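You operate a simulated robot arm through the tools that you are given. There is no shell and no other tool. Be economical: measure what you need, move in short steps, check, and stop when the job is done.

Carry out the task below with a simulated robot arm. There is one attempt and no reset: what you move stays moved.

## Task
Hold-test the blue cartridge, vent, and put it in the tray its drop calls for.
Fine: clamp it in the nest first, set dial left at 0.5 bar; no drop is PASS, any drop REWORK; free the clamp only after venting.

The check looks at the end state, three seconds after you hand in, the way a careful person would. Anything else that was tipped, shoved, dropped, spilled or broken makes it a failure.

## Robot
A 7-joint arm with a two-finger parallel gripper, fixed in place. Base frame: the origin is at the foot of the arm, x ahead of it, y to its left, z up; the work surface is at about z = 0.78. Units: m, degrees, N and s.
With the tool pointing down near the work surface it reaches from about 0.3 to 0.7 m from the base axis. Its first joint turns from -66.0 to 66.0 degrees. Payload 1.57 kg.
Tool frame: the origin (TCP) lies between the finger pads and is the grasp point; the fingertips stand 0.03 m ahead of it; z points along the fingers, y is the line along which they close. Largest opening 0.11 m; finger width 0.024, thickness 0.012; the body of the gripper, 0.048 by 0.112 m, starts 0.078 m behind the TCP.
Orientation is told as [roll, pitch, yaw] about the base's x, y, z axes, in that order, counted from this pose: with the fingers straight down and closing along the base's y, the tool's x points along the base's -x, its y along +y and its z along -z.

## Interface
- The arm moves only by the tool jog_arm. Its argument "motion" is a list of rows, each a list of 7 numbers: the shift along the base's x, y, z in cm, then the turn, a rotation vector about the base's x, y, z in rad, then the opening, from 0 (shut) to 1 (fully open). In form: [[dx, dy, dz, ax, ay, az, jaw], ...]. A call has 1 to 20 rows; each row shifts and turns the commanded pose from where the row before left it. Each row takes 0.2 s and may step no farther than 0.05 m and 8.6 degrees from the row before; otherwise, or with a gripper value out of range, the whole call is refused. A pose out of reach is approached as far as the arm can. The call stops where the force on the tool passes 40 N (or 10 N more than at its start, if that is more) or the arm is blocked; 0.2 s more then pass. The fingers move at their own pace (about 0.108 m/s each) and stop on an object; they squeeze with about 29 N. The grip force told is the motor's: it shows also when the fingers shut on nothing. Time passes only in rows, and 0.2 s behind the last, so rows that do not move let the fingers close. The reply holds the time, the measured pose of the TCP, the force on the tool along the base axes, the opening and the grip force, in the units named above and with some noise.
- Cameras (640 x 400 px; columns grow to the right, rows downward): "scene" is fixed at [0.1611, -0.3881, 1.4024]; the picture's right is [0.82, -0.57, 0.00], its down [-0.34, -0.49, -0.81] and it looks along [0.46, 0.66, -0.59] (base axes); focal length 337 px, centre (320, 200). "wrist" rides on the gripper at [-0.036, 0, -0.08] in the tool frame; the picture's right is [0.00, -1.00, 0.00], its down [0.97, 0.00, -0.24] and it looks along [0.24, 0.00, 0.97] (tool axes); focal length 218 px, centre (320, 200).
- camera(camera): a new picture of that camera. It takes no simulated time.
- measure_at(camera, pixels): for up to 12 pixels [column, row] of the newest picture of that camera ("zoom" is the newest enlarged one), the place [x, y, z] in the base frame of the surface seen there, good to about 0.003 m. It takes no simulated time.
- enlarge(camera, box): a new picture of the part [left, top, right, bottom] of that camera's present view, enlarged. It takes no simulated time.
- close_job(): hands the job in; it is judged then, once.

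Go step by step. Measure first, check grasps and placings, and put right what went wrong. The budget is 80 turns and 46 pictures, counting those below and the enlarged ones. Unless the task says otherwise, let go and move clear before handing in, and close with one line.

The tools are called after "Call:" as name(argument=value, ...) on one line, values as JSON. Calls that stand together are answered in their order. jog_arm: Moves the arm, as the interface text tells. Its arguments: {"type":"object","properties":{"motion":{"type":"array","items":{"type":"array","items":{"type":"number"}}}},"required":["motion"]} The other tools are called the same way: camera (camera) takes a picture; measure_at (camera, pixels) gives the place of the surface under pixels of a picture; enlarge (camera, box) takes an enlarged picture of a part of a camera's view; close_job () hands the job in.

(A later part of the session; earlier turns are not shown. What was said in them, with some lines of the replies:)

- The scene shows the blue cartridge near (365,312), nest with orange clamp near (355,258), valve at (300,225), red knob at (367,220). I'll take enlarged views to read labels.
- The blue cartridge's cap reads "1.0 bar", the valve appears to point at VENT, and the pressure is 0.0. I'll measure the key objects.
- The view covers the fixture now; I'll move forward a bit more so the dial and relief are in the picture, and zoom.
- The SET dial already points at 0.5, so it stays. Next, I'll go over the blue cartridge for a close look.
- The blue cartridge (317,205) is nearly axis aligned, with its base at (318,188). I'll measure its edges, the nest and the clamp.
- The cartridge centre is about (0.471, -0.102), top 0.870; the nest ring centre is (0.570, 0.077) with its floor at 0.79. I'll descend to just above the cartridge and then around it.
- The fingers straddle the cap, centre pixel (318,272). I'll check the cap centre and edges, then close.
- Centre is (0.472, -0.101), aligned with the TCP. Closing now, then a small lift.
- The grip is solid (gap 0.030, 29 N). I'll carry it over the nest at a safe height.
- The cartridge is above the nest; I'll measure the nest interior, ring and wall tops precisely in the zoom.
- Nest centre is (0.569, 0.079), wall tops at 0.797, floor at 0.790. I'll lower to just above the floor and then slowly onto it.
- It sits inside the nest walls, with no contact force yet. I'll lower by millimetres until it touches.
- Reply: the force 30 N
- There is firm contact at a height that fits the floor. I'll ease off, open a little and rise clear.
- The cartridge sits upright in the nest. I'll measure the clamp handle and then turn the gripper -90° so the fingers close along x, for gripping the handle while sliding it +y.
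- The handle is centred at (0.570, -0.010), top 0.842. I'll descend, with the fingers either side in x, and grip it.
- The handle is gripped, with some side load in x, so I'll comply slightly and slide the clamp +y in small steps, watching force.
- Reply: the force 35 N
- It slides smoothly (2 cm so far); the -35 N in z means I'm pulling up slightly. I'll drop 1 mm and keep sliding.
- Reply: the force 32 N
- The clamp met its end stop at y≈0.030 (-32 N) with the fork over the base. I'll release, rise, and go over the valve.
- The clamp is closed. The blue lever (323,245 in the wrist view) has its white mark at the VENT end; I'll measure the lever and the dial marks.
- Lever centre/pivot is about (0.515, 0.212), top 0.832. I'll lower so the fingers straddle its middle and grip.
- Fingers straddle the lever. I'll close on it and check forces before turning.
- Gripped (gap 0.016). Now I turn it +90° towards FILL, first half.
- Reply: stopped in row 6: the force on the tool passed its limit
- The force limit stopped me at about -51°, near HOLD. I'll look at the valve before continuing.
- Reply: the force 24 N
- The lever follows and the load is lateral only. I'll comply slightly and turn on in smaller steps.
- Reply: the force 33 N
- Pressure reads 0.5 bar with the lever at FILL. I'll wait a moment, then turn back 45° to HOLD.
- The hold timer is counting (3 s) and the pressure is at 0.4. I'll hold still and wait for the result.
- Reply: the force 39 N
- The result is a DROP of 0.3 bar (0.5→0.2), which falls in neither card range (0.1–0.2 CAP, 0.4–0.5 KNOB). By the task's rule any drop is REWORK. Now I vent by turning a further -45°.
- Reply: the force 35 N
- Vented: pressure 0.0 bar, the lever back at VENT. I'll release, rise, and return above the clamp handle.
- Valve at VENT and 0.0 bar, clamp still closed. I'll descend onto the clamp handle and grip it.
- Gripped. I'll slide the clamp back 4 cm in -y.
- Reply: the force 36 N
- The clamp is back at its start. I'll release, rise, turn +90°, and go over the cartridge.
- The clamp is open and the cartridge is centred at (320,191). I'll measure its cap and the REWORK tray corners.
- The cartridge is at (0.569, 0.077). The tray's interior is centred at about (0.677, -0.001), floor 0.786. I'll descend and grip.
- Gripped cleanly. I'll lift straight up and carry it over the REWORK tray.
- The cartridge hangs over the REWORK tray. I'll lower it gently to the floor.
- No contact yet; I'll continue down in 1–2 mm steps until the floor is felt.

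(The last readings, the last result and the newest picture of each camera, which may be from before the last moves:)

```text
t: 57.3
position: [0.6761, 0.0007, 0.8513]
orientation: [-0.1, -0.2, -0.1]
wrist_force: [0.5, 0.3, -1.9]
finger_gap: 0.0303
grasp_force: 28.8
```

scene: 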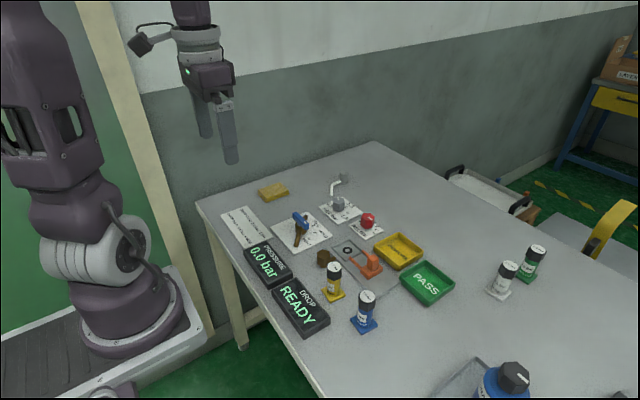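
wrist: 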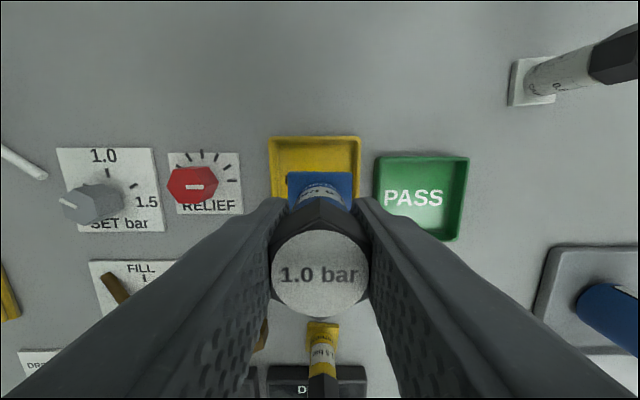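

Call:
jog_arm(motion=[[0, 0, -0.12, 0, 0, 0, 0], [0, 0, -0.12, 0, 0, 0, 0], [0, 0, 0, 0, 0, 0, 0]])

```text
t: 58.1
position: [0.6769, 0.0009, 0.8505]
orientation: [0.0, -0.3, -0.1]
wrist_force: [-4.1, -1.6, 14.5]
finger_gap: 0.0307
grasp_force: 29.2
```

Contact with the tray floor (14.5 N). I'll open slightly, rise, and check.

Call:
jog_arm(motion=[[0, 0, 0, 0, 0, 0, 0.45], [0, 0, 0, 0, 0, 0, 0.5], [0, 0, 2, 0, 0, 0, 0.5], [0, 0, 4, 0, 0, 0, 0.5], [0, 0, 4, 0, 0, 0, 0.5], [0, 0, 4, 0, 0, 0, 0.5], [-4, 0, 2, 0, 0, 0, 0.5], [-4, 0, 0, 0, 0, 0, 0.5], [-4, 0, 0, 0, 0, 0, 0.5], [-4, 0, 0, 0, 0, 0, 0.5], [0, 0, 0, 0, 0, 0, 0.5]])

Call:
enlarge(camera="scene", box=[260, 180, 460, 320])

Call:
camera(camera="scene")

```text
t: 60.5
position: [0.513, 0.0006, 1.0092]
orientation: [0.1, -0.1, -0.2]
wrist_force: [-0.4, 0.5, -0.5]
finger_gap: 0.0549
grasp_force: 0.1
```

```text
2.86 times, centred on (360, 250) of scene
```

zoom: 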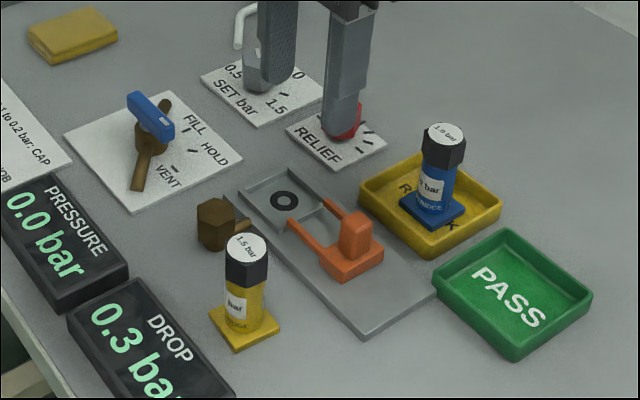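

```text
7 pictures are left
```

scene: 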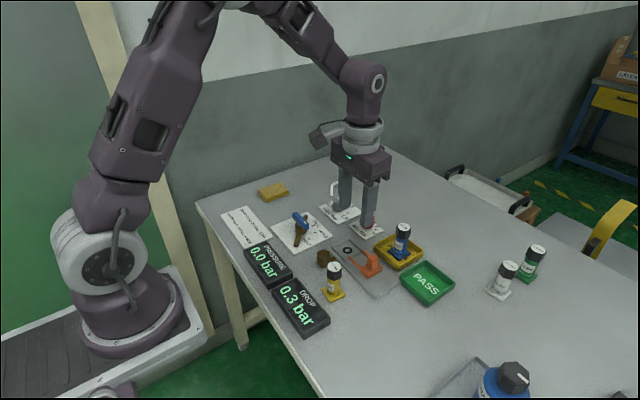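

The blue cartridge stands upright in the REWORK tray (403,245), the pressure is 0.0 with the valve at VENT, the clamp is free, and nothing else was moved. Handing in.

Call:
close_job()

```text
The job is handed in.
```

The blue cartridge lost 0.3 bar (0.5 to 0.2) in the hold test, so after venting to 0.0 bar I freed the clamp and put it in the REWORK tray.
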